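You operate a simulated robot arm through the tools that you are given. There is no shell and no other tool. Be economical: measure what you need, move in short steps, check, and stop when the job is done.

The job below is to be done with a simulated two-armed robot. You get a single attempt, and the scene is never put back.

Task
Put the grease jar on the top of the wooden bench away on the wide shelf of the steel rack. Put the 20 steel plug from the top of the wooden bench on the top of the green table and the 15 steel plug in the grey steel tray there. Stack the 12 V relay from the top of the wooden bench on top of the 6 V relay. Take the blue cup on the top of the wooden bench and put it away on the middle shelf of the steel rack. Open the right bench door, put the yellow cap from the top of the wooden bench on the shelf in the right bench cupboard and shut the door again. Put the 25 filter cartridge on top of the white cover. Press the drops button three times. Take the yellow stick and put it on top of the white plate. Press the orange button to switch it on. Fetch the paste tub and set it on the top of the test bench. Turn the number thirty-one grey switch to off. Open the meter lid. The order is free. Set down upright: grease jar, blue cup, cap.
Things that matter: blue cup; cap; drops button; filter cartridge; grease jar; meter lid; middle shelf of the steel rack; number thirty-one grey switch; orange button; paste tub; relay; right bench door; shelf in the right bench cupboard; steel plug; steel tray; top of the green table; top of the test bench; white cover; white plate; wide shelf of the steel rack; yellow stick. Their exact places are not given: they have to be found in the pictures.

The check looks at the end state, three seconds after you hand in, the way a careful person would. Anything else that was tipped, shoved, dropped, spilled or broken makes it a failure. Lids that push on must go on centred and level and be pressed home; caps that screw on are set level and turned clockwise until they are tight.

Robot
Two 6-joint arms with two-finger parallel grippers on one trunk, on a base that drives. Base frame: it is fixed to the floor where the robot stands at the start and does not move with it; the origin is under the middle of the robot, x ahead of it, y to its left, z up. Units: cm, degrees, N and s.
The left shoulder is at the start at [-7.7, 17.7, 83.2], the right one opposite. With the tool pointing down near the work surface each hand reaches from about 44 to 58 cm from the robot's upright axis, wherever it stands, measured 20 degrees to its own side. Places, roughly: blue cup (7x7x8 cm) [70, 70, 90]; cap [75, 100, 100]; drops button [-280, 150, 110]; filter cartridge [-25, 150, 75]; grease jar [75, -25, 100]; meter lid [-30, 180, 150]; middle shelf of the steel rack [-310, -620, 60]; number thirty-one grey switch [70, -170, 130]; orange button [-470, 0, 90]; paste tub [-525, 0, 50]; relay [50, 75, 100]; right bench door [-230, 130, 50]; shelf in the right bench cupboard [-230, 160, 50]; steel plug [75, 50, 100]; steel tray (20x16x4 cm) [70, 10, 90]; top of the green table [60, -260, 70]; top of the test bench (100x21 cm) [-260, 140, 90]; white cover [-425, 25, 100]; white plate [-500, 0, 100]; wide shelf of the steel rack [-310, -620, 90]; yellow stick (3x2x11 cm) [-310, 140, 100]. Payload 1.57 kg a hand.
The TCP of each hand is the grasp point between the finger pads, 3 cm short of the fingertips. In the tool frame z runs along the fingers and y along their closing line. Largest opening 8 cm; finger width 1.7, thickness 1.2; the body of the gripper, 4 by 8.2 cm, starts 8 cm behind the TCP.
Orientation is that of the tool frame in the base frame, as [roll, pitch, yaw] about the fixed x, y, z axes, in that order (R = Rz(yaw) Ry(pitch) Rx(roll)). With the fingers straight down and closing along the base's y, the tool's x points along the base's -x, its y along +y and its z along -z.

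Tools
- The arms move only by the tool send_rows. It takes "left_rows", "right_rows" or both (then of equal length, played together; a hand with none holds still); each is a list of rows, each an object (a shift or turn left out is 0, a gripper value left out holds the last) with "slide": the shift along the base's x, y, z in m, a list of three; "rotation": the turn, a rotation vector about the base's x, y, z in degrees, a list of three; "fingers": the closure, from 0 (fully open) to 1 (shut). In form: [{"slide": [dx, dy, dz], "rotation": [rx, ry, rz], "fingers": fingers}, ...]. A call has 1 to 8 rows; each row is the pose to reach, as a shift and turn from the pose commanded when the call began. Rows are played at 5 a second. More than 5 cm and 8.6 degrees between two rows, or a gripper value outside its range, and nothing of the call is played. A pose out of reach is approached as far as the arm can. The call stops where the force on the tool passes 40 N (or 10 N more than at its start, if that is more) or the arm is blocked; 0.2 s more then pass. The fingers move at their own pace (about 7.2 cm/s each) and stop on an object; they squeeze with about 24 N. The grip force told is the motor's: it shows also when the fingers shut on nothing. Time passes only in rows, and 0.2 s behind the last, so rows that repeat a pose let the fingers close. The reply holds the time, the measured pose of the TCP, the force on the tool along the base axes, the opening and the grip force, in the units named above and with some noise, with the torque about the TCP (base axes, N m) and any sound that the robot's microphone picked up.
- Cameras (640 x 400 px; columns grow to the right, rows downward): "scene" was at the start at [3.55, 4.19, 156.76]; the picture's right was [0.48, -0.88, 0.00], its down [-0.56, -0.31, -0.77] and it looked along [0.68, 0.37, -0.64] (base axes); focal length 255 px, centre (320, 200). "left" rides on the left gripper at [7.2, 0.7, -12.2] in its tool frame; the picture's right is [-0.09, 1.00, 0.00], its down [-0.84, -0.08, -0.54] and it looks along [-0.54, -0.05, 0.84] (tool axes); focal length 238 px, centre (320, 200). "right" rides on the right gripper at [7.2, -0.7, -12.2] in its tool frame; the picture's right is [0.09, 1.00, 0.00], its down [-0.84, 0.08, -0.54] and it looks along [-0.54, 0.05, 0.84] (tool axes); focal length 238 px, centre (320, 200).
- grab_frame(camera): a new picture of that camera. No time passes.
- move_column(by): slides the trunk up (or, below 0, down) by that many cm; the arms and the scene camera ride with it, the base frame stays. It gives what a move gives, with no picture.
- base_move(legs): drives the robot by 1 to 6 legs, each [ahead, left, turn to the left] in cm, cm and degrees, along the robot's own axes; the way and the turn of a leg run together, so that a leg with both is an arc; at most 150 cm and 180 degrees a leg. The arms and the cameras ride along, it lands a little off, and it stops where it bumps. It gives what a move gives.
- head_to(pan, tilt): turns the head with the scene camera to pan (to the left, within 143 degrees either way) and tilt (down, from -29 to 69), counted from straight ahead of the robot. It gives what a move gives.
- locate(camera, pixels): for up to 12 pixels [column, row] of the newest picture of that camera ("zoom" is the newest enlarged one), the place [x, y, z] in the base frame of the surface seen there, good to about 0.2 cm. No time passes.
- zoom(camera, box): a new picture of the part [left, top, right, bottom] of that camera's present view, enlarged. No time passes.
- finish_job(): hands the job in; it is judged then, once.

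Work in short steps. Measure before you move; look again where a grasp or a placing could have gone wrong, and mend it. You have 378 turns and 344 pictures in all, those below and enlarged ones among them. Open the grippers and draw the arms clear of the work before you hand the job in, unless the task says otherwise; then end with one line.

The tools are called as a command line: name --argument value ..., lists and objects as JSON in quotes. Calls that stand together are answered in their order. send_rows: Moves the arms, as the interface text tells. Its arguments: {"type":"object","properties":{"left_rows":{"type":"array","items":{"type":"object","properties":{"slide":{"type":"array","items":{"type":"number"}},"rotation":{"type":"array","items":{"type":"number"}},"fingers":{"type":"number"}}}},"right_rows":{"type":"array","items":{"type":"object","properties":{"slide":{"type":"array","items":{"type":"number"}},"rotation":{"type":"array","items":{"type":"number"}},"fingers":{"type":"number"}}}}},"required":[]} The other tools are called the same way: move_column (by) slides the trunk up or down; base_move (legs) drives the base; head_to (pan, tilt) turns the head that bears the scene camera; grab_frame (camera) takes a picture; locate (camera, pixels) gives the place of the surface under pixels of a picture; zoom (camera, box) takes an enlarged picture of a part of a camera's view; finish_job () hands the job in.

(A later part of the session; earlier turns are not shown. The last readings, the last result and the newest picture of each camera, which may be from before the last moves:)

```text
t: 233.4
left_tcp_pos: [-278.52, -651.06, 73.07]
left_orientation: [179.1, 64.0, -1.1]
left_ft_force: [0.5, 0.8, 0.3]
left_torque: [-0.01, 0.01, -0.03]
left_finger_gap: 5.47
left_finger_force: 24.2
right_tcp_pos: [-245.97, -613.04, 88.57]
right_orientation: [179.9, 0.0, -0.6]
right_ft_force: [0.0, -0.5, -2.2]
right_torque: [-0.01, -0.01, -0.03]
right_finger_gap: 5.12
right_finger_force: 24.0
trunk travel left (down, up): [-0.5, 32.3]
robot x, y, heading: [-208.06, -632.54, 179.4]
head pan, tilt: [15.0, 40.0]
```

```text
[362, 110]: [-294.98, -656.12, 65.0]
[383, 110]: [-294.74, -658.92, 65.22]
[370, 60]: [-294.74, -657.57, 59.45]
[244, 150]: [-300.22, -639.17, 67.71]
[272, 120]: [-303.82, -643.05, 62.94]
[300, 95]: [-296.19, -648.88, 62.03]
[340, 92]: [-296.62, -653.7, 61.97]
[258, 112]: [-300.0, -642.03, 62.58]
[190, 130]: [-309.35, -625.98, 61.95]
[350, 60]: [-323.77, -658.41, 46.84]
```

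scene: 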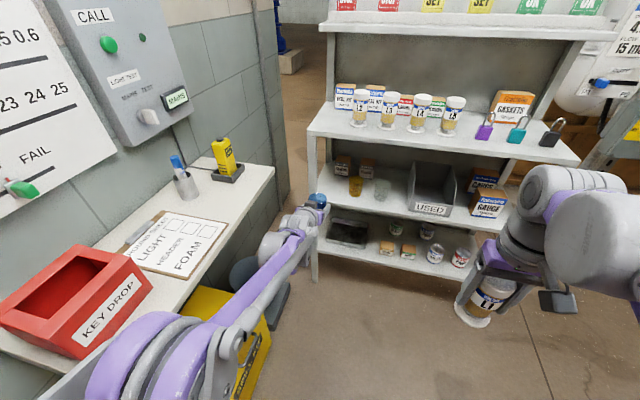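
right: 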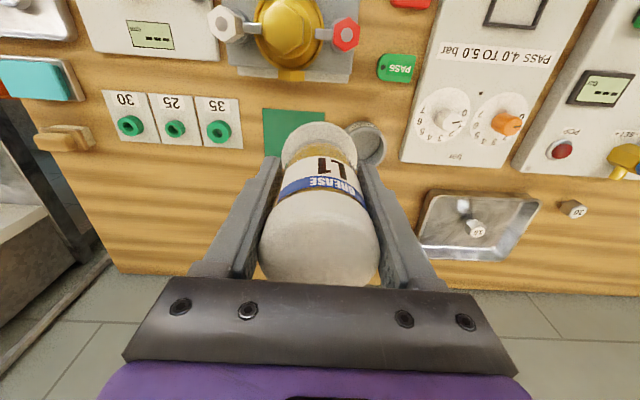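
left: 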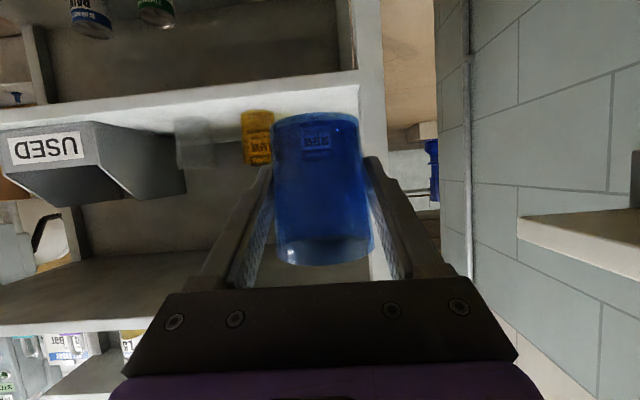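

Free span on the middle shelf is y −643…−656. I shift to y −649.5, lower 3.5, then drive 21 ahead.

send_rows --left_rows '[{"slide": [0, 0.015, -0.02]}, {"slide": [0, 0.015, -0.03]}]'

base_move --legs '[[21, 0, 0]]'

grab_frame --camera "left"

grab_frame --camera "scene"

```text
t: 234.0
left_tcp_pos: [-278.48, -649.71, 69.96]
left_orientation: [179.1, 63.9, -1.4]
left_ft_force: [0.1, 0.2, -0.2]
left_torque: [0.03, 0.03, -0.02]
left_finger_gap: 5.5
left_finger_force: 23.8
right_tcp_pos: [-245.87, -613.02, 88.68]
right_orientation: [180.0, 0.0, -0.6]
right_ft_force: [-0.9, -0.2, -2.3]
right_torque: [0.0, -0.01, 0.0]
right_finger_gap: 5.13
right_finger_force: 23.4
trunk travel left (down, up): [-0.5, 32.3]
robot x, y, heading: [-207.99, -632.49, 179.1]
head pan, tilt: [15.0, 40.0]
```

```text
t: 235.6
left_tcp_pos: [-299.52, -649.42, 70.08]
left_orientation: [179.1, 63.9, -1.3]
left_ft_force: [-0.2, -0.7, -1.3]
left_torque: [0.0, -0.03, -0.07]
left_finger_gap: 5.51
left_finger_force: 24.2
right_tcp_pos: [-267.05, -612.82, 88.6]
right_orientation: [-180.0, 0.0, -0.6]
right_ft_force: [-0.1, -0.1, -2.1]
right_torque: [0.06, -0.06, 0.0]
right_finger_gap: 5.09
right_finger_force: 24.0
trunk travel left (down, up): [-0.5, 32.3]
robot x, y, heading: [-229.22, -632.27, 179.3]
head pan, tilt: [15.0, 40.0]
```

```text
255 pictures are left
```

left: 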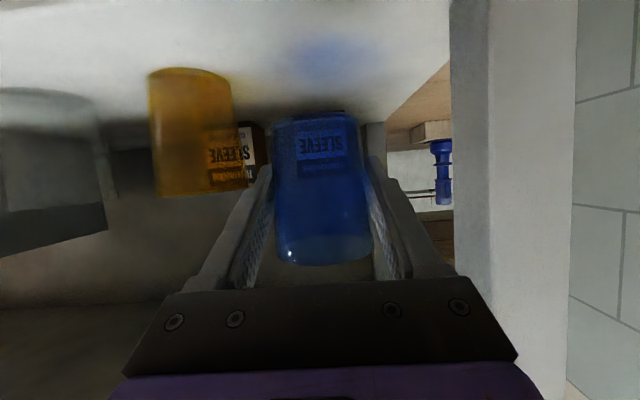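

```text
254 pictures are left
```

scene: 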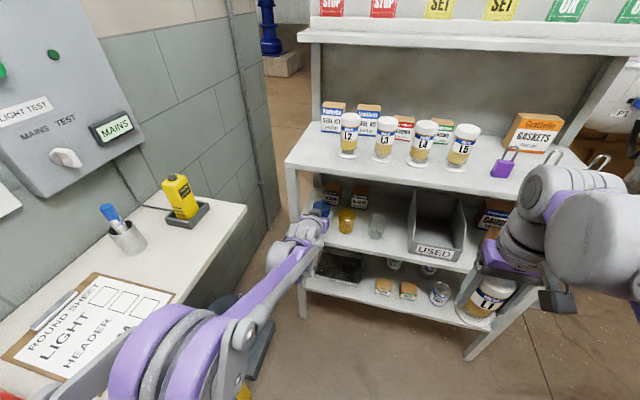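

Well inside, clear of the yellow cup and the leg. I move 1 cm further in and lower to contact (expected TCP z 66.3).

send_rows --left_rows '[{"slide": [-0.01, 0, -0.02]}, {"slide": [-0.01, 0, -0.033]}, {"slide": [-0.01, 0, -0.036]}, {"slide": [-0.01, 0, -0.038]}, {"slide": [-0.01, 0, -0.039]}]'

```text
t: 236.8
left_tcp_pos: [-300.55, -649.56, 66.03]
left_orientation: [179.1, 63.9, -1.3]
left_ft_force: [-0.8, -0.5, -0.1]
left_torque: [-0.02, 0.01, 0.02]
left_finger_gap: 5.49
left_finger_force: 24.0
right_tcp_pos: [-267.08, -612.68, 88.6]
right_orientation: [179.9, 0.0, -0.6]
right_ft_force: [0.0, -0.6, -0.9]
right_torque: [-0.02, 0.01, 0.01]
right_finger_gap: 5.12
right_finger_force: 24.1
trunk travel left (down, up): [-0.5, 32.3]
robot x, y, heading: [-229.12, -632.19, 179.3]
head pan, tilt: [15.0, 40.0]
```

No contact yet; I creep on.

send_rows --left_rows '[{"slide": [0, 0, -0.001]}, {"slide": [0, 0, -0.002]}, {"slide": [0, 0, -0.003]}]'

```text
t: 237.6
left_tcp_pos: [-300.43, -649.54, 65.99]
left_orientation: [178.8, 64.1, -1.2]
left_ft_force: [-2.9, -2.1, 10.1]
left_torque: [-0.08, 0.08, 0.0]
left_finger_gap: 5.47
left_finger_force: 24.0
right_tcp_pos: [-267.07, -612.82, 88.69]
right_orientation: [179.9, -0.1, -0.5]
right_ft_force: [-0.5, 0.4, -1.7]
right_torque: [-0.01, 0.03, 0.0]
right_finger_gap: 5.1
right_finger_force: 24.4
trunk travel left (down, up): [-0.5, 32.3]
robot x, y, heading: [-229.14, -632.1, 179.3]
head pan, tilt: [15.0, 40.0]
```

Contact. I open to ~7.2 and withdraw straight back.

send_rows --left_rows '[{"slide": [0, 0, 0.001], "fingers": 0.1}, {"slide": [0, 0, 0.001], "fingers": 0.1}, {"slide": [0, 0, 0.001], "fingers": 0.1}, {"slide": [0.03, 0, 0.001]}, {"slide": [0.07, 0, 0.001]}, {"slide": [0.11, 0, 0.001]}, {"slide": [0.15, 0, 0.001]}]'

grab_frame --camera "left"

```text
t: 239.2
left_tcp_pos: [-285.53, -649.68, 66.08]
left_orientation: [179.1, 64.1, -1.3]
left_ft_force: [-0.1, 0.1, 0.2]
left_torque: [0.04, -0.02, -0.03]
left_finger_gap: 7.19
left_finger_force: 0.1
right_tcp_pos: [-267.1, -612.73, 88.7]
right_orientation: [-180.0, 0.1, -0.7]
right_ft_force: [-0.3, -0.6, -2.3]
right_torque: [0.01, -0.04, 0.04]
right_finger_gap: 5.09
right_finger_force: 24.2
trunk travel left (down, up): [-0.5, 32.3]
robot x, y, heading: [-229.35, -632.01, 179.1]
head pan, tilt: [15.0, 40.0]
```

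```text
253 pictures are left
```

left: 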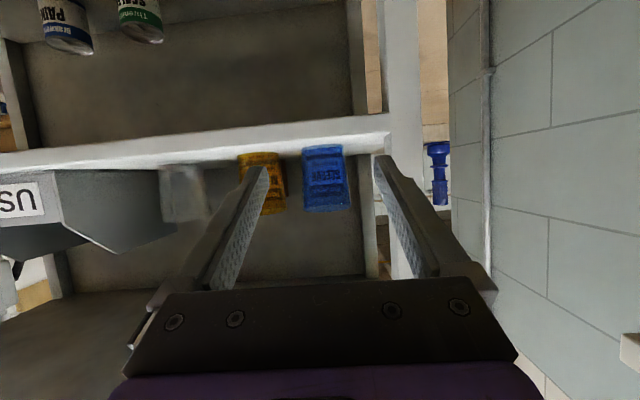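

The blue cup stands upright on the middle shelf. I back off 20, raise the trunk, and restore the left hand to pointing down.

base_move --legs '[[-14, 0, 0]]'

move_column --by 27

send_rows --left_rows '[{"slide": [0.02, 0, 0.03], "rotation": [0, -8, 0]}, {"slide": [0.04, 0, 0.06], "rotation": [0, -16, 0]}, {"slide": [0.06, 0, 0.09], "rotation": [0, -24, 0]}, {"slide": [0.08, 0, 0.12], "rotation": [0, -32, 0]}, {"slide": [0.1, 0, 0.15], "rotation": [0, -40, 0]}, {"slide": [0.12, 0, 0.18], "rotation": [0, -48, 0]}, {"slide": [0.14, 0, 0.21], "rotation": [0, -56, 0]}, {"slide": [0.16, 0, 0.24], "rotation": [0, -64, 0]}]'

```text
t: 240.6
left_tcp_pos: [-271.26, -649.91, 66.11]
left_orientation: [179.0, 64.0, -0.9]
left_ft_force: [0.4, -0.7, -0.3]
left_torque: [-0.03, -0.02, -0.01]
left_finger_gap: 7.19
left_finger_force: 0.0
right_tcp_pos: [-252.87, -613.05, 88.63]
right_orientation: [179.9, -0.1, -0.4]
right_ft_force: [0.3, -0.6, -2.1]
right_torque: [0.01, -0.02, 0.02]
right_finger_gap: 5.13
right_finger_force: 23.5
trunk travel left (down, up): [-0.5, 32.3]
robot x, y, heading: [-215.31, -632.29, 179.7]
head pan, tilt: [15.0, 40.0]
```

```text
t: 243.3
left_tcp_pos: [-271.27, -649.85, 93.19]
left_orientation: [179.0, 64.0, -1.0]
left_ft_force: [-0.3, -0.2, 0.5]
left_torque: [0.03, 0.02, 0.01]
left_finger_gap: 7.2
left_finger_force: 0.1
right_tcp_pos: [-252.85, -613.05, 115.54]
right_orientation: [-180.0, -0.1, -0.4]
right_ft_force: [-0.2, 0.3, -1.9]
right_torque: [-0.03, 0.02, -0.03]
right_finger_gap: 5.11
right_finger_force: 24.2
trunk travel left (down, up): [-27.5, 5.3]
robot x, y, heading: [-214.91, -632.28, 179.6]
head pan, tilt: [15.0, 40.0]
```

```text
t: 245.1
left_tcp_pos: [-255.35, -649.94, 117.0]
left_orientation: [179.9, -0.3, -0.4]
left_ft_force: [0.2, 0.0, -0.2]
left_torque: [-0.02, 0.04, 0.0]
left_finger_gap: 7.2
left_finger_force: 0.0
right_tcp_pos: [-252.97, -613.09, 115.58]
right_orientation: [179.9, 0.0, -0.5]
right_ft_force: [0.7, 0.4, -2.2]
right_torque: [0.02, -0.01, 0.01]
right_finger_gap: 5.13
right_finger_force: 23.7
trunk travel left (down, up): [-27.5, 5.3]
robot x, y, heading: [-215.08, -632.3, 179.8]
head pan, tilt: [15.0, 40.0]
```

I drive 36 ahead and turn 18° left so the right hand can reach the left end.

base_move --legs '[[36, 0, 0], [0, 0, 18]]'

head_to --pan 0 --tilt 40

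grab_frame --camera "scene"

grab_frame --camera "right"

```text
t: 248.4
left_tcp_pos: [-284.03, -661.6, 117.02]
left_orientation: [179.9, -0.1, 17.8]
left_ft_force: [-0.6, -0.9, 0.4]
left_torque: [0.03, 0.0, -0.02]
left_finger_gap: 7.2
left_finger_force: 0.2
right_tcp_pos: [-293.1, -625.65, 115.62]
right_orientation: [180.0, 0.0, 17.9]
right_ft_force: [0.5, -0.3, -2.2]
right_torque: [0.01, -0.01, 0.03]
right_finger_gap: 5.1
right_finger_force: 24.4
trunk travel left (down, up): [-27.5, 5.3]
robot x, y, heading: [-250.89, -632.23, -162.3]
head pan, tilt: [15.0, 40.0]
```

```text
t: 249.2
left_tcp_pos: [-284.02, -661.65, 116.91]
left_orientation: [179.9, 0.0, 17.8]
left_ft_force: [0.0, 0.5, -0.4]
left_torque: [-0.02, -0.01, 0.04]
left_finger_gap: 7.2
left_finger_force: 0.0
right_tcp_pos: [-293.14, -625.78, 115.62]
right_orientation: [180.0, -0.1, 17.8]
right_ft_force: [0.9, -0.8, -1.4]
right_torque: [0.01, -0.01, 0.0]
right_finger_gap: 5.11
right_finger_force: 24.2
trunk travel left (down, up): [-27.5, 5.3]
robot x, y, heading: [-251.03, -632.38, -162.1]
head pan, tilt: [0.0, 40.0]
```

```text
252 pictures are left
```

scene: 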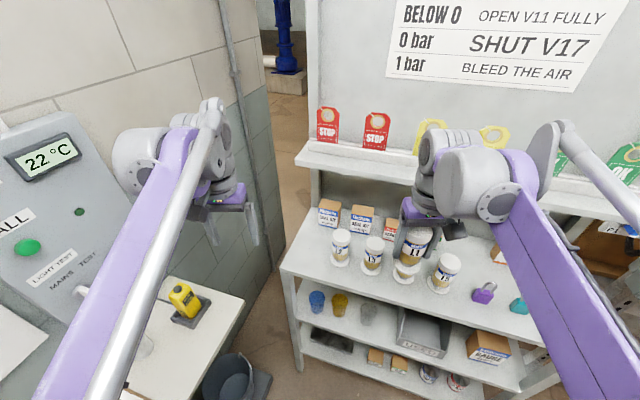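

```text
251 pictures are left
```

right: 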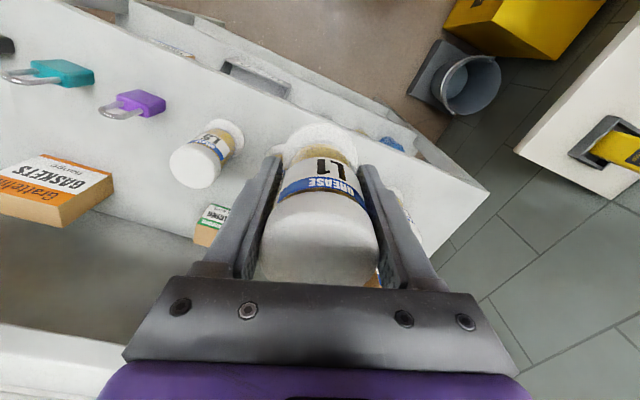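

I tuck the left hand back, and carry the jar across at height to (−301.5, −651.3), turning the hand −18°.

send_rows --left_rows '[{"slide": [0.03, 0, 0.01]}, {"slide": [0.06, 0, 0.02]}, {"slide": [0.09, 0, 0.03]}, {"slide": [0.12, 0, 0.03]}, {"slide": [0.12, 0, 0.03]}, {"slide": [0.12, 0, 0.03]}, {"slide": [0.12, 0, 0.03]}]' --right_rows '[{"slide": [0, -0.02, 0.02], "rotation": [0, 0, -3]}, {"slide": [-0.01, -0.06, 0.03], "rotation": [0, 0, -6]}, {"slide": [-0.025, -0.1, 0.03], "rotation": [0, 0, -9]}, {"slide": [-0.04, -0.14, 0.03], "rotation": [0, 0, -12]}, {"slide": [-0.06, -0.18, 0.03], "rotation": [0, 0, -15]}, {"slide": [-0.075, -0.22, 0.03], "rotation": [0, 0, -18]}, {"slide": [-0.084, -0.255, 0.03], "rotation": [0, 0, -18]}]'

grab_frame --camera "right"

grab_frame --camera "scene"

```text
t: 250.8
left_tcp_pos: [-271.93, -661.7, 120.12]
left_orientation: [179.9, -0.1, 17.8]
left_ft_force: [-0.2, 0.1, -0.7]
left_torque: [-0.04, 0.0, 0.0]
left_finger_gap: 7.2
left_finger_force: 0.1
right_tcp_pos: [-300.23, -649.74, 117.67]
right_orientation: [180.0, 0.0, -0.1]
right_ft_force: [0.4, -0.6, -1.9]
right_torque: [-0.02, 0.0, -0.02]
right_finger_gap: 5.11
right_finger_force: 24.0
right hand out of reach, approached as far as the arm can: row 7
trunk travel left (down, up): [-27.5, 5.3]
robot x, y, heading: [-250.96, -632.11, -162.3]
head pan, tilt: [0.0, 40.0]
```

```text
250 pictures are left
```

right: 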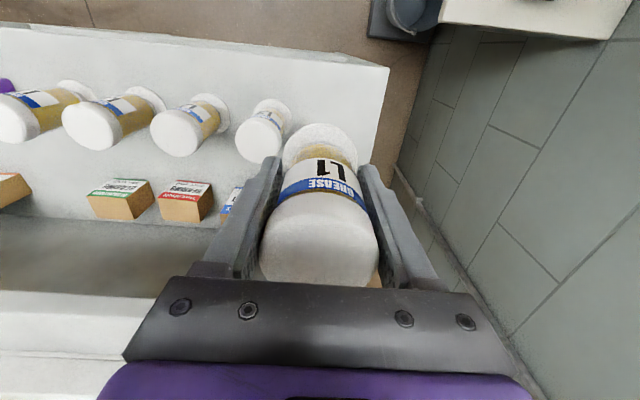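

```text
249 pictures are left
```

scene: 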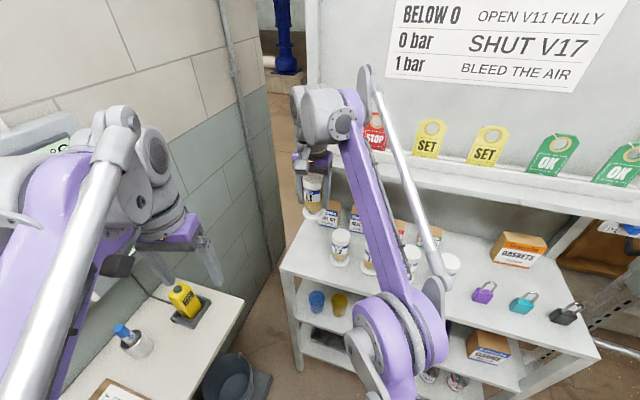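

Near the reach limit; lower down it should reach more. I lower 10 cm and look where it ends.

send_rows --right_rows '[{"slide": [0, 0, -0.04]}, {"slide": [0, 0, -0.08]}, {"slide": [0, 0, -0.11]}, {"slide": [0, 0, -0.11]}]'

```text
t: 251.8
left_tcp_pos: [-272.12, -661.62, 120.08]
left_orientation: [179.9, 0.1, 17.7]
left_ft_force: [-0.8, -0.6, -0.2]
left_torque: [-0.01, 0.02, 0.01]
left_finger_gap: 7.2
left_finger_force: 0.0
right_tcp_pos: [-300.72, -649.55, 106.84]
right_orientation: [179.9, 0.0, -0.2]
right_ft_force: [0.8, -0.2, -0.8]
right_torque: [0.01, -0.01, 0.01]
right_finger_gap: 5.12
right_finger_force: 23.7
trunk travel left (down, up): [-27.5, 5.3]
robot x, y, heading: [-251.11, -632.19, -162.2]
head pan, tilt: [0.0, 40.0]
```

Now I shift the remaining (−0.8, −1.7) and look from the right camera.

send_rows --right_rows '[{"slide": [-0.006, -0.017, 0]}, {"slide": [-0.006, -0.017, -0.02]}]'

grab_frame --camera "right"

locate --camera "right" --pixels '[[365, 90], [250, 110], [330, 150], [300, 115], [270, 100], [340, 122], [260, 150]]'

```text
t: 252.4
left_tcp_pos: [-272.06, -661.51, 120.06]
left_orientation: [179.9, 0.1, 17.8]
left_ft_force: [0.1, -0.2, 0.2]
left_torque: [0.01, 0.01, -0.01]
left_finger_gap: 7.21
left_finger_force: 0.2
right_tcp_pos: [-301.13, -651.03, 104.94]
right_orientation: [180.0, 0.0, 0.0]
right_ft_force: [-0.3, -0.2, -1.2]
right_torque: [0.0, -0.02, 0.04]
right_finger_gap: 5.12
right_finger_force: 23.8
trunk travel left (down, up): [-27.5, 5.3]
robot x, y, heading: [-251.11, -632.32, -162.1]
head pan, tilt: [0.0, 40.0]
```

```text
248 pictures are left
```

right: 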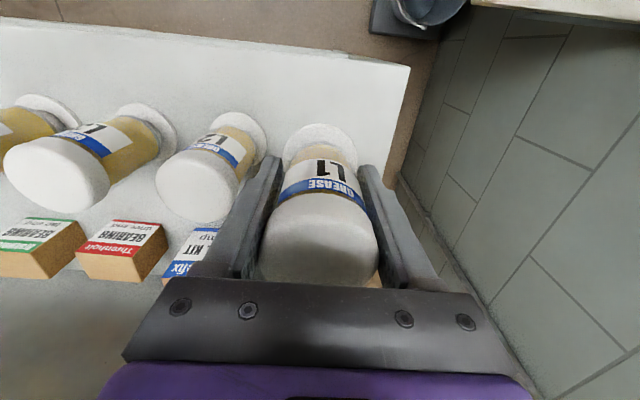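

```text
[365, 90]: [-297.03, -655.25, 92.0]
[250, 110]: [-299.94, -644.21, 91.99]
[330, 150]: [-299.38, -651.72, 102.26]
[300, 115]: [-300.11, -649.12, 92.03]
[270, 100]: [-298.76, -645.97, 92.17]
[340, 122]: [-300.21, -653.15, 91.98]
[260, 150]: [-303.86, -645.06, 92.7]
```

Foot will have ~2.6 cm to L2's foot and stays on the shelf. I lower to contact (TCP z ≈97.9).

send_rows --right_rows '[{"slide": [0, 0, -0.035]}, {"slide": [0, 0, -0.062]}, {"slide": [0, 0, -0.067]}, {"slide": [0, 0, -0.069]}, {"slide": [0, 0, -0.071]}]'

```text
t: 253.6
left_tcp_pos: [-271.99, -661.57, 120.03]
left_orientation: [179.9, 0.0, 17.7]
left_ft_force: [-0.1, -0.1, -0.6]
left_torque: [0.01, -0.04, 0.01]
left_finger_gap: 7.19
left_finger_force: 0.1
right_tcp_pos: [-301.14, -651.27, 97.7]
right_orientation: [180.0, 0.1, 0.0]
right_ft_force: [-6.9, -4.4, 23.4]
right_torque: [0.14, 0.02, 0.03]
right_finger_gap: 5.15
right_finger_force: 23.5
trunk travel left (down, up): [-27.5, 5.3]
robot x, y, heading: [-251.25, -632.16, -162.0]
head pan, tilt: [0.0, 40.0]
```

Contact at 97.7. I ease, open and rise.

send_rows --right_rows '[{"slide": [0, 0, 0.002]}, {"slide": [0, 0, 0.002], "fingers": 0.15}, {"slide": [0, 0, 0.002], "fingers": 0.1}, {"slide": [0, 0, 0.002], "fingers": 0.1}, {"slide": [0, 0, 0.04]}, {"slide": [0, 0, 0.08]}, {"slide": [0.01, 0.01, 0.12]}, {"slide": [0.04, 0.03, 0.15]}]'

grab_frame --camera "right"

zoom --camera "scene" --box '[270, 170, 470, 330]'

```text
t: 255.4
left_tcp_pos: [-271.9, -661.35, 120.01]
left_orientation: [179.9, 0.0, 17.8]
left_ft_force: [1.1, 0.5, -0.1]
left_torque: [0.02, 0.05, 0.0]
left_finger_gap: 7.17
left_finger_force: 0.0
right_tcp_pos: [-297.12, -648.16, 112.88]
right_orientation: [179.9, 0.1, -0.2]
right_ft_force: [-0.5, 0.0, 0.2]
right_torque: [0.02, -0.01, 0.0]
right_finger_gap: 7.22
right_finger_force: 0.1
trunk travel left (down, up): [-27.5, 5.3]
robot x, y, heading: [-251.02, -631.96, -162.2]
head pan, tilt: [0.0, 40.0]
```

```text
247 pictures are left
```

right: 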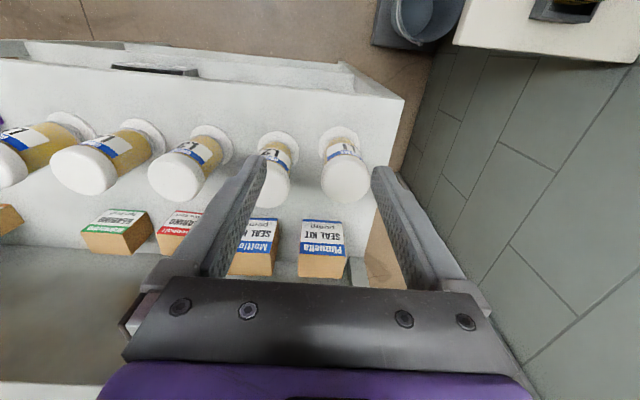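

```text
2.50 times, centred on (370, 250) of scene
```

zoom: 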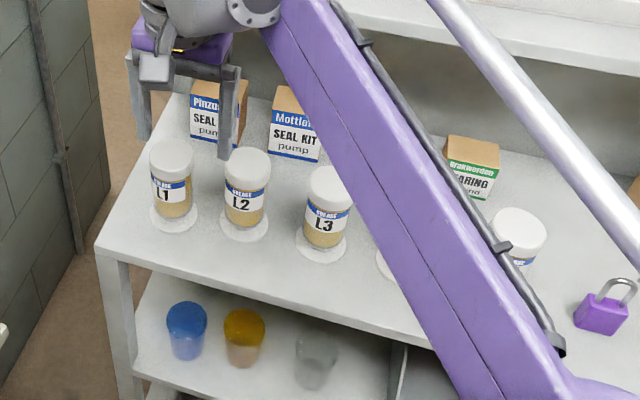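

Jar L1 and the blue cup stand in place. I pull the right hand in and reverse out of the rack area toward the wooden bench.

send_rows --right_rows '[{"slide": [0.04, 0.01, 0.02]}, {"slide": [0.08, 0.03, 0.03]}, {"slide": [0.1, 0.06, 0.03]}]'

base_move --legs '[[-45, 0, 0], [0, 0, 46], [-150, 0, 0], [-150, 0, 0], [-60, 0, 0], [0, 0, 116]]'

```text
t: 256.2
left_tcp_pos: [-271.89, -661.54, 120.07]
left_orientation: [-180.0, -0.1, 17.9]
left_ft_force: [-0.1, 0.0, -0.6]
left_torque: [-0.02, 0.01, 0.0]
left_finger_gap: 7.2
left_finger_force: 0.1
right_tcp_pos: [-287.02, -642.07, 115.54]
right_orientation: [179.9, 0.0, -0.2]
right_ft_force: [-0.4, 1.5, 0.2]
right_torque: [-0.02, 0.0, 0.02]
right_finger_gap: 7.21
right_finger_force: 0.1
trunk travel left (down, up): [-27.5, 5.3]
robot x, y, heading: [-251.11, -632.31, -162.0]
head pan, tilt: [0.0, 40.0]
```

```text
t: 282.7
left_tcp_pos: [-32.98, -272.02, 120.08]
left_orientation: [179.9, -0.1, -179.9]
left_ft_force: [0.1, -0.1, 0.1]
left_torque: [-0.01, 0.02, 0.02]
left_finger_gap: 7.23
left_finger_force: 0.0
right_tcp_pos: [-24.65, -295.05, 115.63]
right_orientation: [-180.0, 0.1, 162.2]
right_ft_force: [-0.2, -0.2, 0.4]
right_torque: [0.02, 0.02, 0.0]
right_finger_gap: 7.17
right_finger_force: 0.0
trunk travel left (down, up): [-27.5, 5.3]
robot x, y, heading: [-62.03, -293.3, 0.4]
head pan, tilt: [0.0, 40.0]
```

Heading is 0. I drive left 368 and ahead 68 to stand before the yellow cap.

base_move --legs '[[0, 150, 0], [0, 150, 0], [0, 68, 0], [62, 0, 0]]'

grab_frame --camera "left"

```text
t: 317.7
left_tcp_pos: [27.62, 90.42, 120.07]
left_orientation: [179.8, 0.0, 179.2]
left_ft_force: [0.9, 0.7, 0.8]
left_torque: [0.0, 0.0, 0.04]
left_finger_gap: 7.19
left_finger_force: 0.0
right_tcp_pos: [35.66, 67.1, 115.45]
right_orientation: [179.9, 0.0, 161.2]
right_ft_force: [0.3, 0.0, -0.6]
right_torque: [0.01, 0.03, -0.02]
right_finger_gap: 7.22
right_finger_force: 0.0
trunk travel left (down, up): [-27.5, 5.3]
robot x, y, heading: [-1.37, 69.32, -0.8]
head pan, tilt: [0.0, 40.0]
```

```text
245 pictures are left
```

left: 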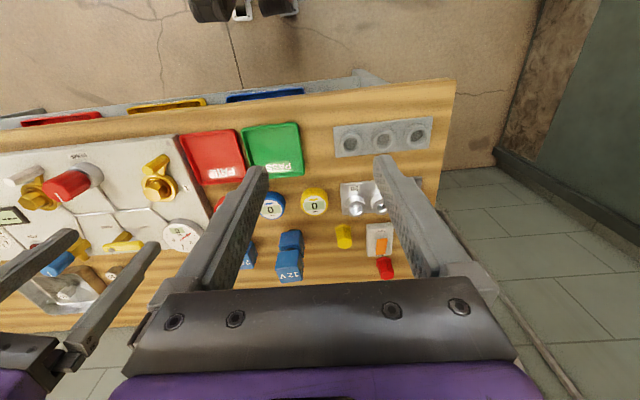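

I move the right hand aside and the left forward toward the yellow cap at (343,236).

send_rows --right_rows '[{"slide": [0, -0.04, 0], "rotation": [0, 0, 6]}, {"slide": [0, -0.08, 0], "rotation": [0, 0, 12]}, {"slide": [0, -0.12, 0], "rotation": [0, 0, 18]}, {"slide": [0, -0.16, 0], "rotation": [0, 0, 18]}, {"slide": [0, -0.2, 0], "rotation": [0, 0, 18]}, {"slide": [0, -0.2, 0], "rotation": [0, 0, 18]}]' --left_rows '[{"slide": [0.045, 0, 0], "fingers": 0}, {"slide": [0.09, 0, 0]}, {"slide": [0.135, 0, 0]}, {"slide": [0.18, 0, 0]}, {"slide": [0.22, 0, -0.02]}, {"slide": [0.25, 0.01, -0.05]}]'

zoom --camera "left" --box '[220, 60, 460, 210]'

```text
t: 319.1
left_tcp_pos: [52.99, 91.54, 115.04]
left_orientation: [-180.0, -0.1, 179.2]
left_ft_force: [0.0, -0.1, 0.0]
left_torque: [-0.02, 0.01, 0.01]
left_finger_gap: 7.98
left_finger_force: 0.0
right_tcp_pos: [35.58, 47.06, 115.66]
right_orientation: [179.9, 0.1, 179.1]
right_ft_force: [0.8, 0.6, -0.4]
right_torque: [0.03, 0.0, 0.0]
right_finger_gap: 7.18
right_finger_force: 0.1
trunk travel left (down, up): [-27.5, 5.3]
robot x, y, heading: [-1.94, 69.06, -0.9]
head pan, tilt: [0.0, 40.0]
```

```text
2.67 times, centred on (340, 135) of left
```

zoom: 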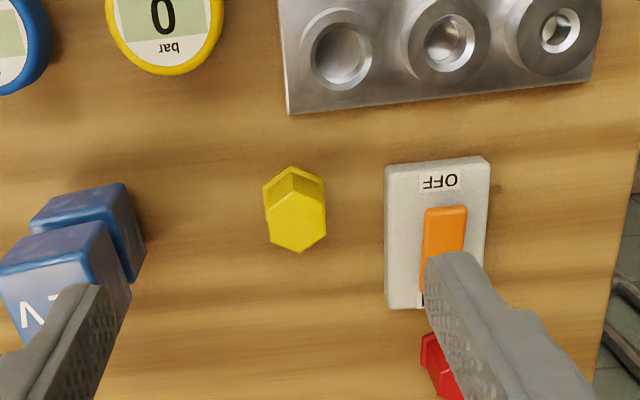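

I measure the cap, the orange switch block, and the stack edge.

locate --camera "zoom" --pixels '[[297, 218], [268, 212], [323, 212], [298, 190], [298, 248], [264, 185], [292, 168], [390, 250], [386, 180], [125, 190], [130, 270], [320, 182]]'

```text
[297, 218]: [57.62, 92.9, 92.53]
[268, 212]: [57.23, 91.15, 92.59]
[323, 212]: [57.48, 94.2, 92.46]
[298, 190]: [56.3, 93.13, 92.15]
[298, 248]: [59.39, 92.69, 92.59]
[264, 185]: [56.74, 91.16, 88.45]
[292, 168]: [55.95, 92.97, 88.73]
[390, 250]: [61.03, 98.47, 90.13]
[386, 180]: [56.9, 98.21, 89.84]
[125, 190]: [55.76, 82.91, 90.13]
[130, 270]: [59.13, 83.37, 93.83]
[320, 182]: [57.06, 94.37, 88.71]
```

Cap centre is (57.7, 92.8), flats facing ±y, top 92.55. For the cupboard I'll want a tilted grasp; I check the counters in front of it.

grab_frame --camera "left"

locate --camera "left" --pixels '[[280, 55], [290, 40], [380, 70], [400, 90], [220, 60], [430, 60], [355, 75], [345, 100]]'

```text
243 pictures are left
```

left: 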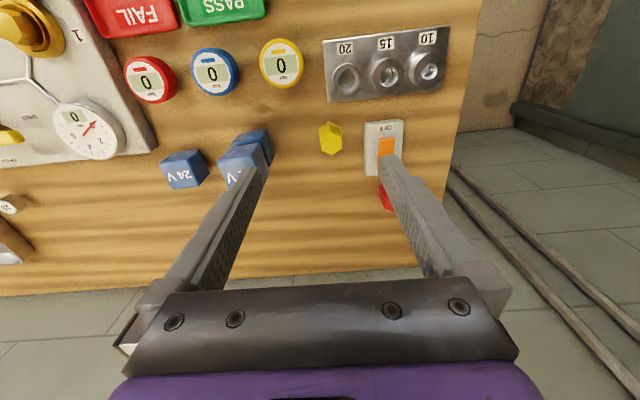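

```text
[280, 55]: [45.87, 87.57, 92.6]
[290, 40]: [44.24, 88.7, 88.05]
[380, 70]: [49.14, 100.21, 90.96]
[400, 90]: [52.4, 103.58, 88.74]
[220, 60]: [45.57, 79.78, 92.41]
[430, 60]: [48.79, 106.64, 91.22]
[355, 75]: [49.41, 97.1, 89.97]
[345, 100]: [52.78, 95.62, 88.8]
```

Clear for a 40° tilt. I tilt the left hand, narrow it to 6 cm and come to 8 cm above the cap.

send_rows --left_rows '[{"slide": [0.0, 0.005, -0.02], "rotation": [0, -8, 0], "fingers": 0.25}, {"slide": [0.01, 0.012, -0.05], "rotation": [0, -16, 0]}, {"slide": [0.02, 0.012, -0.08], "rotation": [0, -24, 0]}, {"slide": [0.03, 0.012, -0.11], "rotation": [0, -32, 0]}, {"slide": [0.04, 0.012, -0.14], "rotation": [0, -40, 0]}, {"slide": [0.04, 0.012, -0.16], "rotation": [0, -40, 0]}, {"slide": [0.04, 0.012, -0.16], "rotation": [0, -40, 0]}]'

grab_frame --camera "left"

locate --camera "left" --pixels '[[320, 150], [300, 150], [340, 150], [320, 130], [320, 170]]'

```text
t: 320.7
left_tcp_pos: [56.86, 92.64, 98.74]
left_orientation: [179.1, 40.0, 178.9]
left_ft_force: [0.9, 0.0, 0.5]
left_torque: [-0.02, 0.01, 0.0]
left_finger_gap: 5.99
left_finger_force: 0.1
right_tcp_pos: [35.41, 47.06, 115.65]
right_orientation: [179.9, 0.0, 179.2]
right_ft_force: [-0.1, 0.6, 0.8]
right_torque: [-0.02, -0.01, -0.01]
right_finger_gap: 7.23
right_finger_force: 0.1
trunk travel left (down, up): [-27.5, 5.3]
robot x, y, heading: [-1.3, 69.51, -0.8]
head pan, tilt: [0.0, 40.0]
```

```text
242 pictures are left
```

left: 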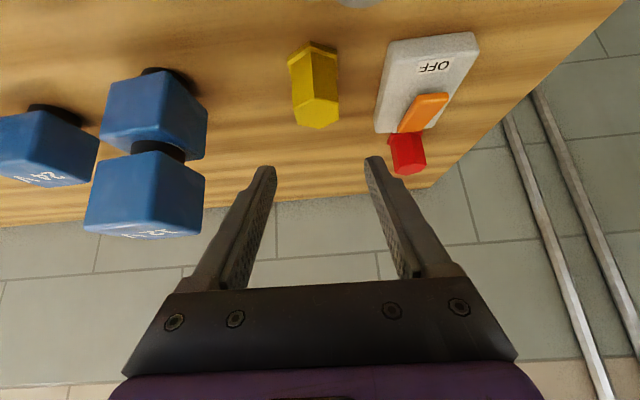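

```text
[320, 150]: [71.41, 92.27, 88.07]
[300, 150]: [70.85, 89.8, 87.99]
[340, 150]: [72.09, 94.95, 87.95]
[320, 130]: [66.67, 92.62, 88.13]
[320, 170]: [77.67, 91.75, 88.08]
```

Aligned. I lower 7.4 cm and grip.

send_rows --left_rows '[{"slide": [0, 0.001, -0.04]}, {"slide": [0, 0.001, -0.07]}, {"slide": [0, 0.001, -0.074]}, {"slide": [0, 0.001, -0.074], "fingers": 1}, {"slide": [0, 0.001, -0.074], "fingers": 1}, {"slide": [0, 0.001, -0.074], "fingers": 1}]'

grab_frame --camera "left"

```text
t: 322.1
left_tcp_pos: [56.61, 92.62, 91.7]
left_orientation: [179.1, 40.0, 178.8]
left_ft_force: [-0.1, 0.0, 0.6]
left_torque: [0.01, 0.01, 0.01]
left_finger_gap: 3.13
left_finger_force: 24.2
right_tcp_pos: [35.57, 47.11, 115.57]
right_orientation: [180.0, -0.1, 179.1]
right_ft_force: [-0.5, 0.0, -0.6]
right_torque: [-0.02, -0.01, 0.01]
right_finger_gap: 7.18
right_finger_force: 0.1
trunk travel left (down, up): [-27.5, 5.3]
robot x, y, heading: [-1.68, 69.68, -1.0]
head pan, tilt: [0.0, 40.0]
```

```text
241 pictures are left
```

left: 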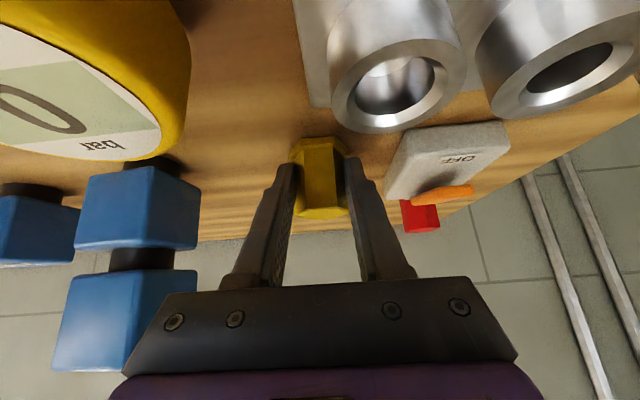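

Cap gripped (3.1 cm). I lift straight up 15 and draw back.

send_rows --left_rows '[{"slide": [0, 0, 0.04]}, {"slide": [0, 0, 0.08]}, {"slide": [0, 0, 0.12]}, {"slide": [0, 0, 0.16]}, {"slide": [-0.03, 0, 0.18]}, {"slide": [-0.07, 0, 0.19]}, {"slide": [-0.11, 0, 0.19]}]'

grab_frame --camera "left"

```text
t: 323.7
left_tcp_pos: [45.13, 92.8, 110.66]
left_orientation: [179.2, 40.0, 178.8]
left_ft_force: [-1.2, -0.1, -0.3]
left_torque: [-0.01, -0.02, -0.01]
left_finger_gap: 3.1
left_finger_force: 24.1
right_tcp_pos: [35.54, 46.99, 115.63]
right_orientation: [180.0, 0.0, 179.1]
right_ft_force: [-0.8, 1.3, -1.0]
right_torque: [-0.01, 0.02, -0.02]
right_finger_gap: 7.2
right_finger_force: 0.1
trunk travel left (down, up): [-27.5, 5.3]
robot x, y, heading: [-1.77, 69.42, -0.9]
head pan, tilt: [0.0, 40.0]
```

```text
240 pictures are left
```

left: 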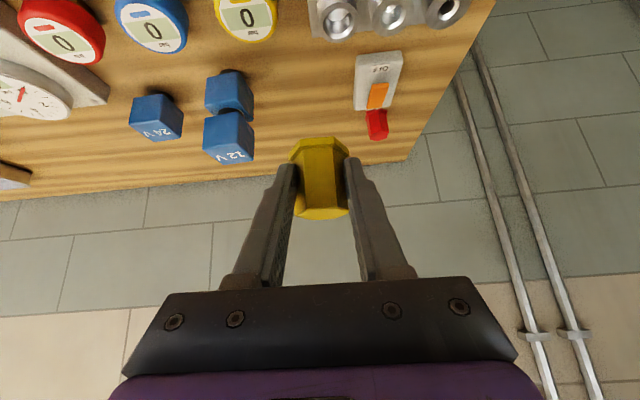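

The cap is held upright in the tilted hand. I back off 45, turn left 90° to face the filter station wall and look (meter lid, cartridges).

base_move --legs '[[-40, 0, 0], [0, -15, 90]]'

head_to --pan 0 --tilt 15

grab_frame --camera "scene"

```text
t: 330.1
left_tcp_pos: [-58.14, 107.42, 110.54]
left_orientation: [179.0, 39.9, -90.6]
left_ft_force: [0.8, 0.2, 0.5]
left_torque: [-0.01, -0.02, 0.04]
left_finger_gap: 3.1
left_finger_force: 24.1
right_tcp_pos: [-12.29, 98.15, 115.55]
right_orientation: [-179.9, 0.1, -90.2]
right_ft_force: [-0.5, 0.6, -0.7]
right_torque: [-0.04, 0.01, 0.03]
right_finger_gap: 7.18
right_finger_force: 0.1
trunk travel left (down, up): [-27.5, 5.3]
robot x, y, heading: [-33.71, 60.55, 89.8]
head pan, tilt: [0.0, 40.0]
```

```text
t: 331.0
left_tcp_pos: [-58.13, 107.29, 110.56]
left_orientation: [179.1, 39.9, -90.5]
left_ft_force: [-0.5, -1.2, 0.2]
left_torque: [0.0, 0.03, -0.01]
left_finger_gap: 3.07
left_finger_force: 23.8
right_tcp_pos: [-12.19, 98.29, 115.56]
right_orientation: [-180.0, -0.1, -90.2]
right_ft_force: [0.7, 0.6, 0.2]
right_torque: [0.02, -0.01, 0.01]
right_finger_gap: 7.21
right_finger_force: 0.2
trunk travel left (down, up): [-27.5, 5.3]
robot x, y, heading: [-34.05, 60.83, 89.7]
head pan, tilt: [0.0, 15.0]
```

```text
239 pictures are left
```

scene: 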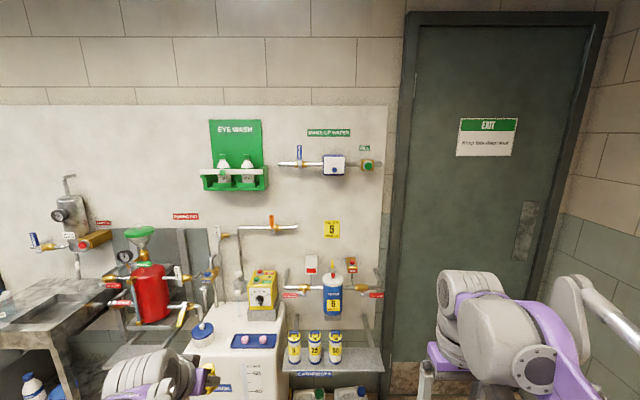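

The meter is on the make-up water line at (333,164). I zoom on it and on the cartridge shelf.

zoom --camera "scene" --box '[270, 120, 390, 195]'

locate --camera "zoom" --pixels '[[338, 225], [300, 190], [380, 190], [300, 260], [380, 260], [340, 180], [340, 285], [240, 235], [450, 230], [340, 100]]'

zoom --camera "scene" --box '[260, 240, 400, 390]'

```text
5.33 times, centred on (330, 158) of scene
```

zoom: 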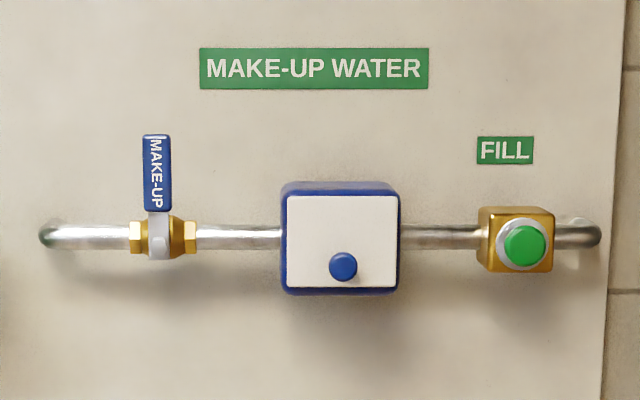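

```text
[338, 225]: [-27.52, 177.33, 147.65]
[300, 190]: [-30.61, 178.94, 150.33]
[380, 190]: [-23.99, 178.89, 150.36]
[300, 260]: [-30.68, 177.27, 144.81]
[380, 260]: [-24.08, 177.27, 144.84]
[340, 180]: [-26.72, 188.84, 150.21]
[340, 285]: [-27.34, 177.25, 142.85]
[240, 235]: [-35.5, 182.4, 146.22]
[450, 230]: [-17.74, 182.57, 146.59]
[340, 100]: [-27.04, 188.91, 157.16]
```

```text
2.67 times, centred on (330, 315) of scene
```

zoom: 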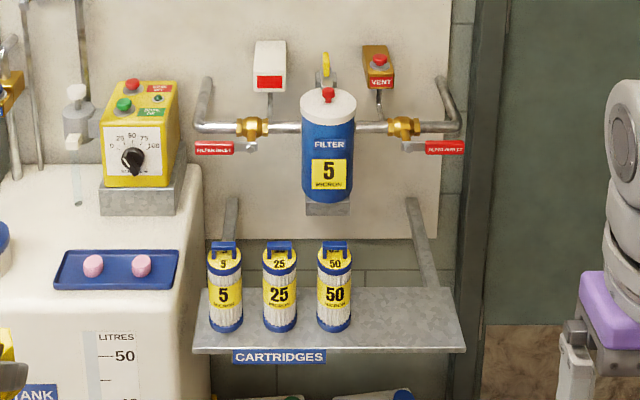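

The meter's white lid (x −31…−24, z 143–150, y 177.3) has a blue knob at (−27, 144.5) and seems hinged at the top. I check heights of the pump box and shelf front before approaching.

locate --camera "zoom" --pixels '[[140, 85], [140, 180], [100, 200], [330, 350], [440, 345], [280, 330], [280, 250], [328, 95], [270, 45], [378, 50], [60, 280], [210, 170]]'

zoom --camera "scene" --box '[312, 145, 354, 180]'

locate --camera "zoom" --pixels '[[330, 305], [300, 305], [355, 305], [330, 275], [330, 335], [240, 130], [420, 130], [330, 100], [330, 370], [330, 130]]'

```text
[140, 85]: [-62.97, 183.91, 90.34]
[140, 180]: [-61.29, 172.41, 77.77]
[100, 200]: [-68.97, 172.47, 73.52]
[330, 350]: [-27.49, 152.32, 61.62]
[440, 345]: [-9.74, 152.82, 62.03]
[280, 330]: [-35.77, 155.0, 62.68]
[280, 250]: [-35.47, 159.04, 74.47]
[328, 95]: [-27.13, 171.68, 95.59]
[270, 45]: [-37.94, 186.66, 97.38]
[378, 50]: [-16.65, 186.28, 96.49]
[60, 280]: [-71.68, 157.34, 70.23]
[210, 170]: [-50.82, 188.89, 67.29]
```

```text
11.43 times, centred on (333, 162) of scene
```

zoom: 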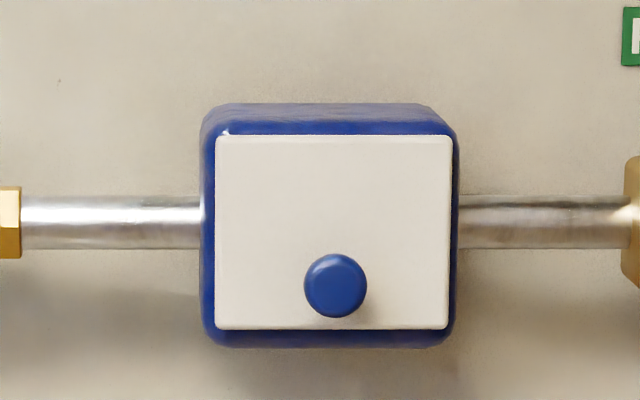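

```text
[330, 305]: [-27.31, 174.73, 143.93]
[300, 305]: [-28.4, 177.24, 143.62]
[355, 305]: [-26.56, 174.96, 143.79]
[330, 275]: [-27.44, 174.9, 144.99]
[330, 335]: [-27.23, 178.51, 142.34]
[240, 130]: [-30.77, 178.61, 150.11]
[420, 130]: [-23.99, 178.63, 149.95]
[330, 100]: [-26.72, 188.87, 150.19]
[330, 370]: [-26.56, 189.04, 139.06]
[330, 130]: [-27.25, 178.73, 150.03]
```

Knob centre is (−27.3, 175.5, 144.4), protruding 2.5 cm. I check the floor-level obstacles ahead before driving closer.

head_to --pan 5 --tilt 50

grab_frame --camera "scene"

locate --camera "scene" --pixels '[[230, 250], [290, 290], [330, 230], [370, 225], [270, 310], [200, 200], [310, 330], [300, 190]]'

```text
t: 332.0
left_tcp_pos: [-58.14, 107.39, 110.66]
left_orientation: [179.1, 39.8, -90.4]
left_ft_force: [0.0, 0.1, -0.8]
left_torque: [-0.03, 0.02, -0.04]
left_finger_gap: 3.1
left_finger_force: 24.1
right_tcp_pos: [-12.27, 98.21, 115.46]
right_orientation: [-180.0, 0.0, -90.2]
right_ft_force: [0.2, -0.2, 0.6]
right_torque: [0.03, 0.01, 0.01]
right_finger_gap: 7.19
right_finger_force: 0.0
trunk travel left (down, up): [-27.5, 5.3]
robot x, y, heading: [-34.16, 60.7, 89.9]
head pan, tilt: [5.0, 50.0]
```

```text
235 pictures are left
```

scene: 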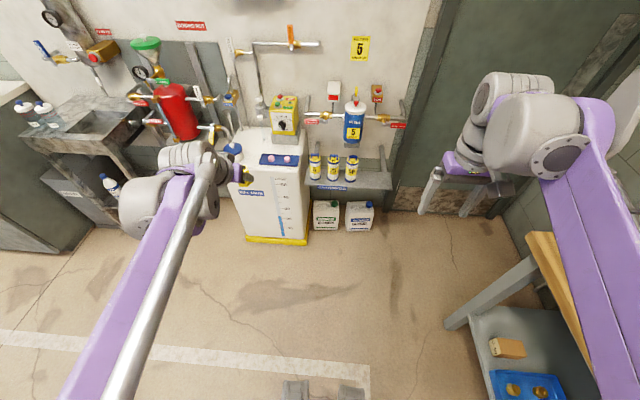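

```text
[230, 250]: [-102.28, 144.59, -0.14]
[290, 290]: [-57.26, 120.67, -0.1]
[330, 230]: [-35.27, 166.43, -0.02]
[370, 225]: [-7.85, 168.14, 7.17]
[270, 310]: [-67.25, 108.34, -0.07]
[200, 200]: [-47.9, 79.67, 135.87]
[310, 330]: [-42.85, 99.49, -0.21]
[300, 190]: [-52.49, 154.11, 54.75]
```

Floor ahead is free to y≈148. I tuck the left hand back/up, pitch the right hand forward and raise it, then drive.

send_rows --left_rows '[{"slide": [0, -0.025, 0.02]}, {"slide": [0, -0.05, 0.04]}, {"slide": [0, -0.075, 0.06]}, {"slide": [0, -0.1, 0.08]}, {"slide": [0, -0.125, 0.1]}, {"slide": [0, -0.15, 0.12]}, {"slide": [0, -0.15, 0.12]}, {"slide": [0, -0.15, 0.12]}]' --right_rows '[{"slide": [0, 0, 0.03], "rotation": [8, 0, 0], "fingers": 0.5}, {"slide": [0, 0, 0.06], "rotation": [16, 0, 0]}, {"slide": [0, 0, 0.09], "rotation": [24, 0, 0]}, {"slide": [0, 0, 0.12], "rotation": [32, 0, 0]}, {"slide": [0, 0, 0.15], "rotation": [40, 0, 0]}, {"slide": [0, 0, 0.18], "rotation": [48, 0, 0]}, {"slide": [0, 0, 0.21], "rotation": [56, 0, 0]}, {"slide": [0, 0, 0.24], "rotation": [64, 0, 0]}]'

send_rows --right_rows '[{"slide": [0, 0, 0.02], "rotation": [8, 0, 0]}, {"slide": [0, 0, 0.03], "rotation": [16, 0, 0]}, {"slide": [0, 0, 0.04], "rotation": [24, 0, 0]}]'

base_move --legs '[[0, 9, 0], [50, 0, 0]]'

grab_frame --camera "right"

head_to --pan 0 --tilt 20

grab_frame --camera "scene"

```text
t: 333.8
left_tcp_pos: [-58.48, 92.35, 122.49]
left_orientation: [179.2, 40.0, -90.5]
left_ft_force: [0.2, 0.6, 0.5]
left_torque: [-0.01, -0.02, 0.0]
left_finger_gap: 3.1
left_finger_force: 24.2
right_tcp_pos: [-12.19, 98.07, 139.42]
right_orientation: [179.6, 64.1, -90.5]
right_ft_force: [0.3, 0.3, -0.4]
right_torque: [-0.07, 0.03, -0.01]
right_finger_gap: 4.01
right_finger_force: 0.1
trunk travel left (down, up): [-27.5, 5.3]
robot x, y, heading: [-34.35, 60.59, 89.8]
head pan, tilt: [5.0, 50.0]
```

```text
t: 334.6
left_tcp_pos: [-58.3, 92.37, 122.54]
left_orientation: [179.1, 39.9, -90.6]
left_ft_force: [-0.7, -0.4, -0.2]
left_torque: [-0.01, 0.03, 0.02]
left_finger_gap: 3.1
left_finger_force: 23.5
right_tcp_pos: [-12.4, 98.33, 143.45]
right_orientation: [174.6, 88.0, -95.4]
right_ft_force: [-0.2, 0.5, 0.0]
right_torque: [-0.01, -0.04, -0.01]
right_finger_gap: 3.99
right_finger_force: 0.1
trunk travel left (down, up): [-27.5, 5.3]
robot x, y, heading: [-34.05, 60.56, 90.0]
head pan, tilt: [5.0, 50.0]
```

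```text
t: 338.6
left_tcp_pos: [-66.48, 142.81, 122.44]
left_orientation: [179.1, 39.8, -91.2]
left_ft_force: [-0.7, -0.5, 0.1]
left_torque: [-0.02, -0.02, -0.01]
left_finger_gap: 3.1
left_finger_force: 24.0
right_tcp_pos: [-20.33, 148.07, 143.46]
right_orientation: [173.7, 88.0, -97.0]
right_ft_force: [-0.6, 0.1, -1.5]
right_torque: [-0.02, 0.04, 0.02]
right_finger_gap: 3.99
right_finger_force: 0.1
trunk travel left (down, up): [-27.5, 5.3]
robot x, y, heading: [-42.25, 110.97, 89.2]
head pan, tilt: [5.0, 50.0]
```

```text
234 pictures are left
```

right: 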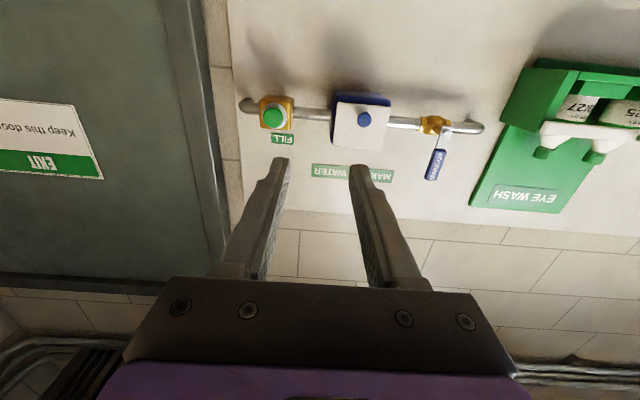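

```text
t: 339.6
left_tcp_pos: [-66.54, 142.7, 122.47]
left_orientation: [179.1, 39.9, -91.2]
left_ft_force: [0.8, -0.3, -1.5]
left_torque: [0.0, 0.0, -0.03]
left_finger_gap: 3.06
left_finger_force: 24.3
right_tcp_pos: [-20.35, 148.11, 143.46]
right_orientation: [173.8, 88.0, -97.1]
right_ft_force: [-0.1, 0.6, 0.4]
right_torque: [0.01, -0.01, 0.02]
right_finger_gap: 4.0
right_finger_force: 0.1
trunk travel left (down, up): [-27.5, 5.3]
robot x, y, heading: [-42.44, 110.56, 88.8]
head pan, tilt: [0.0, 20.0]
```

```text
233 pictures are left
```

scene: 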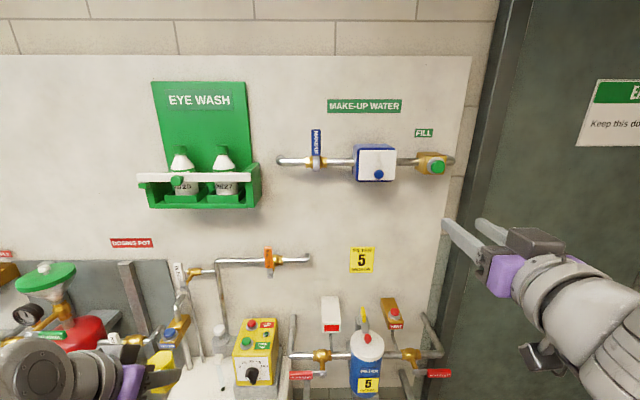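

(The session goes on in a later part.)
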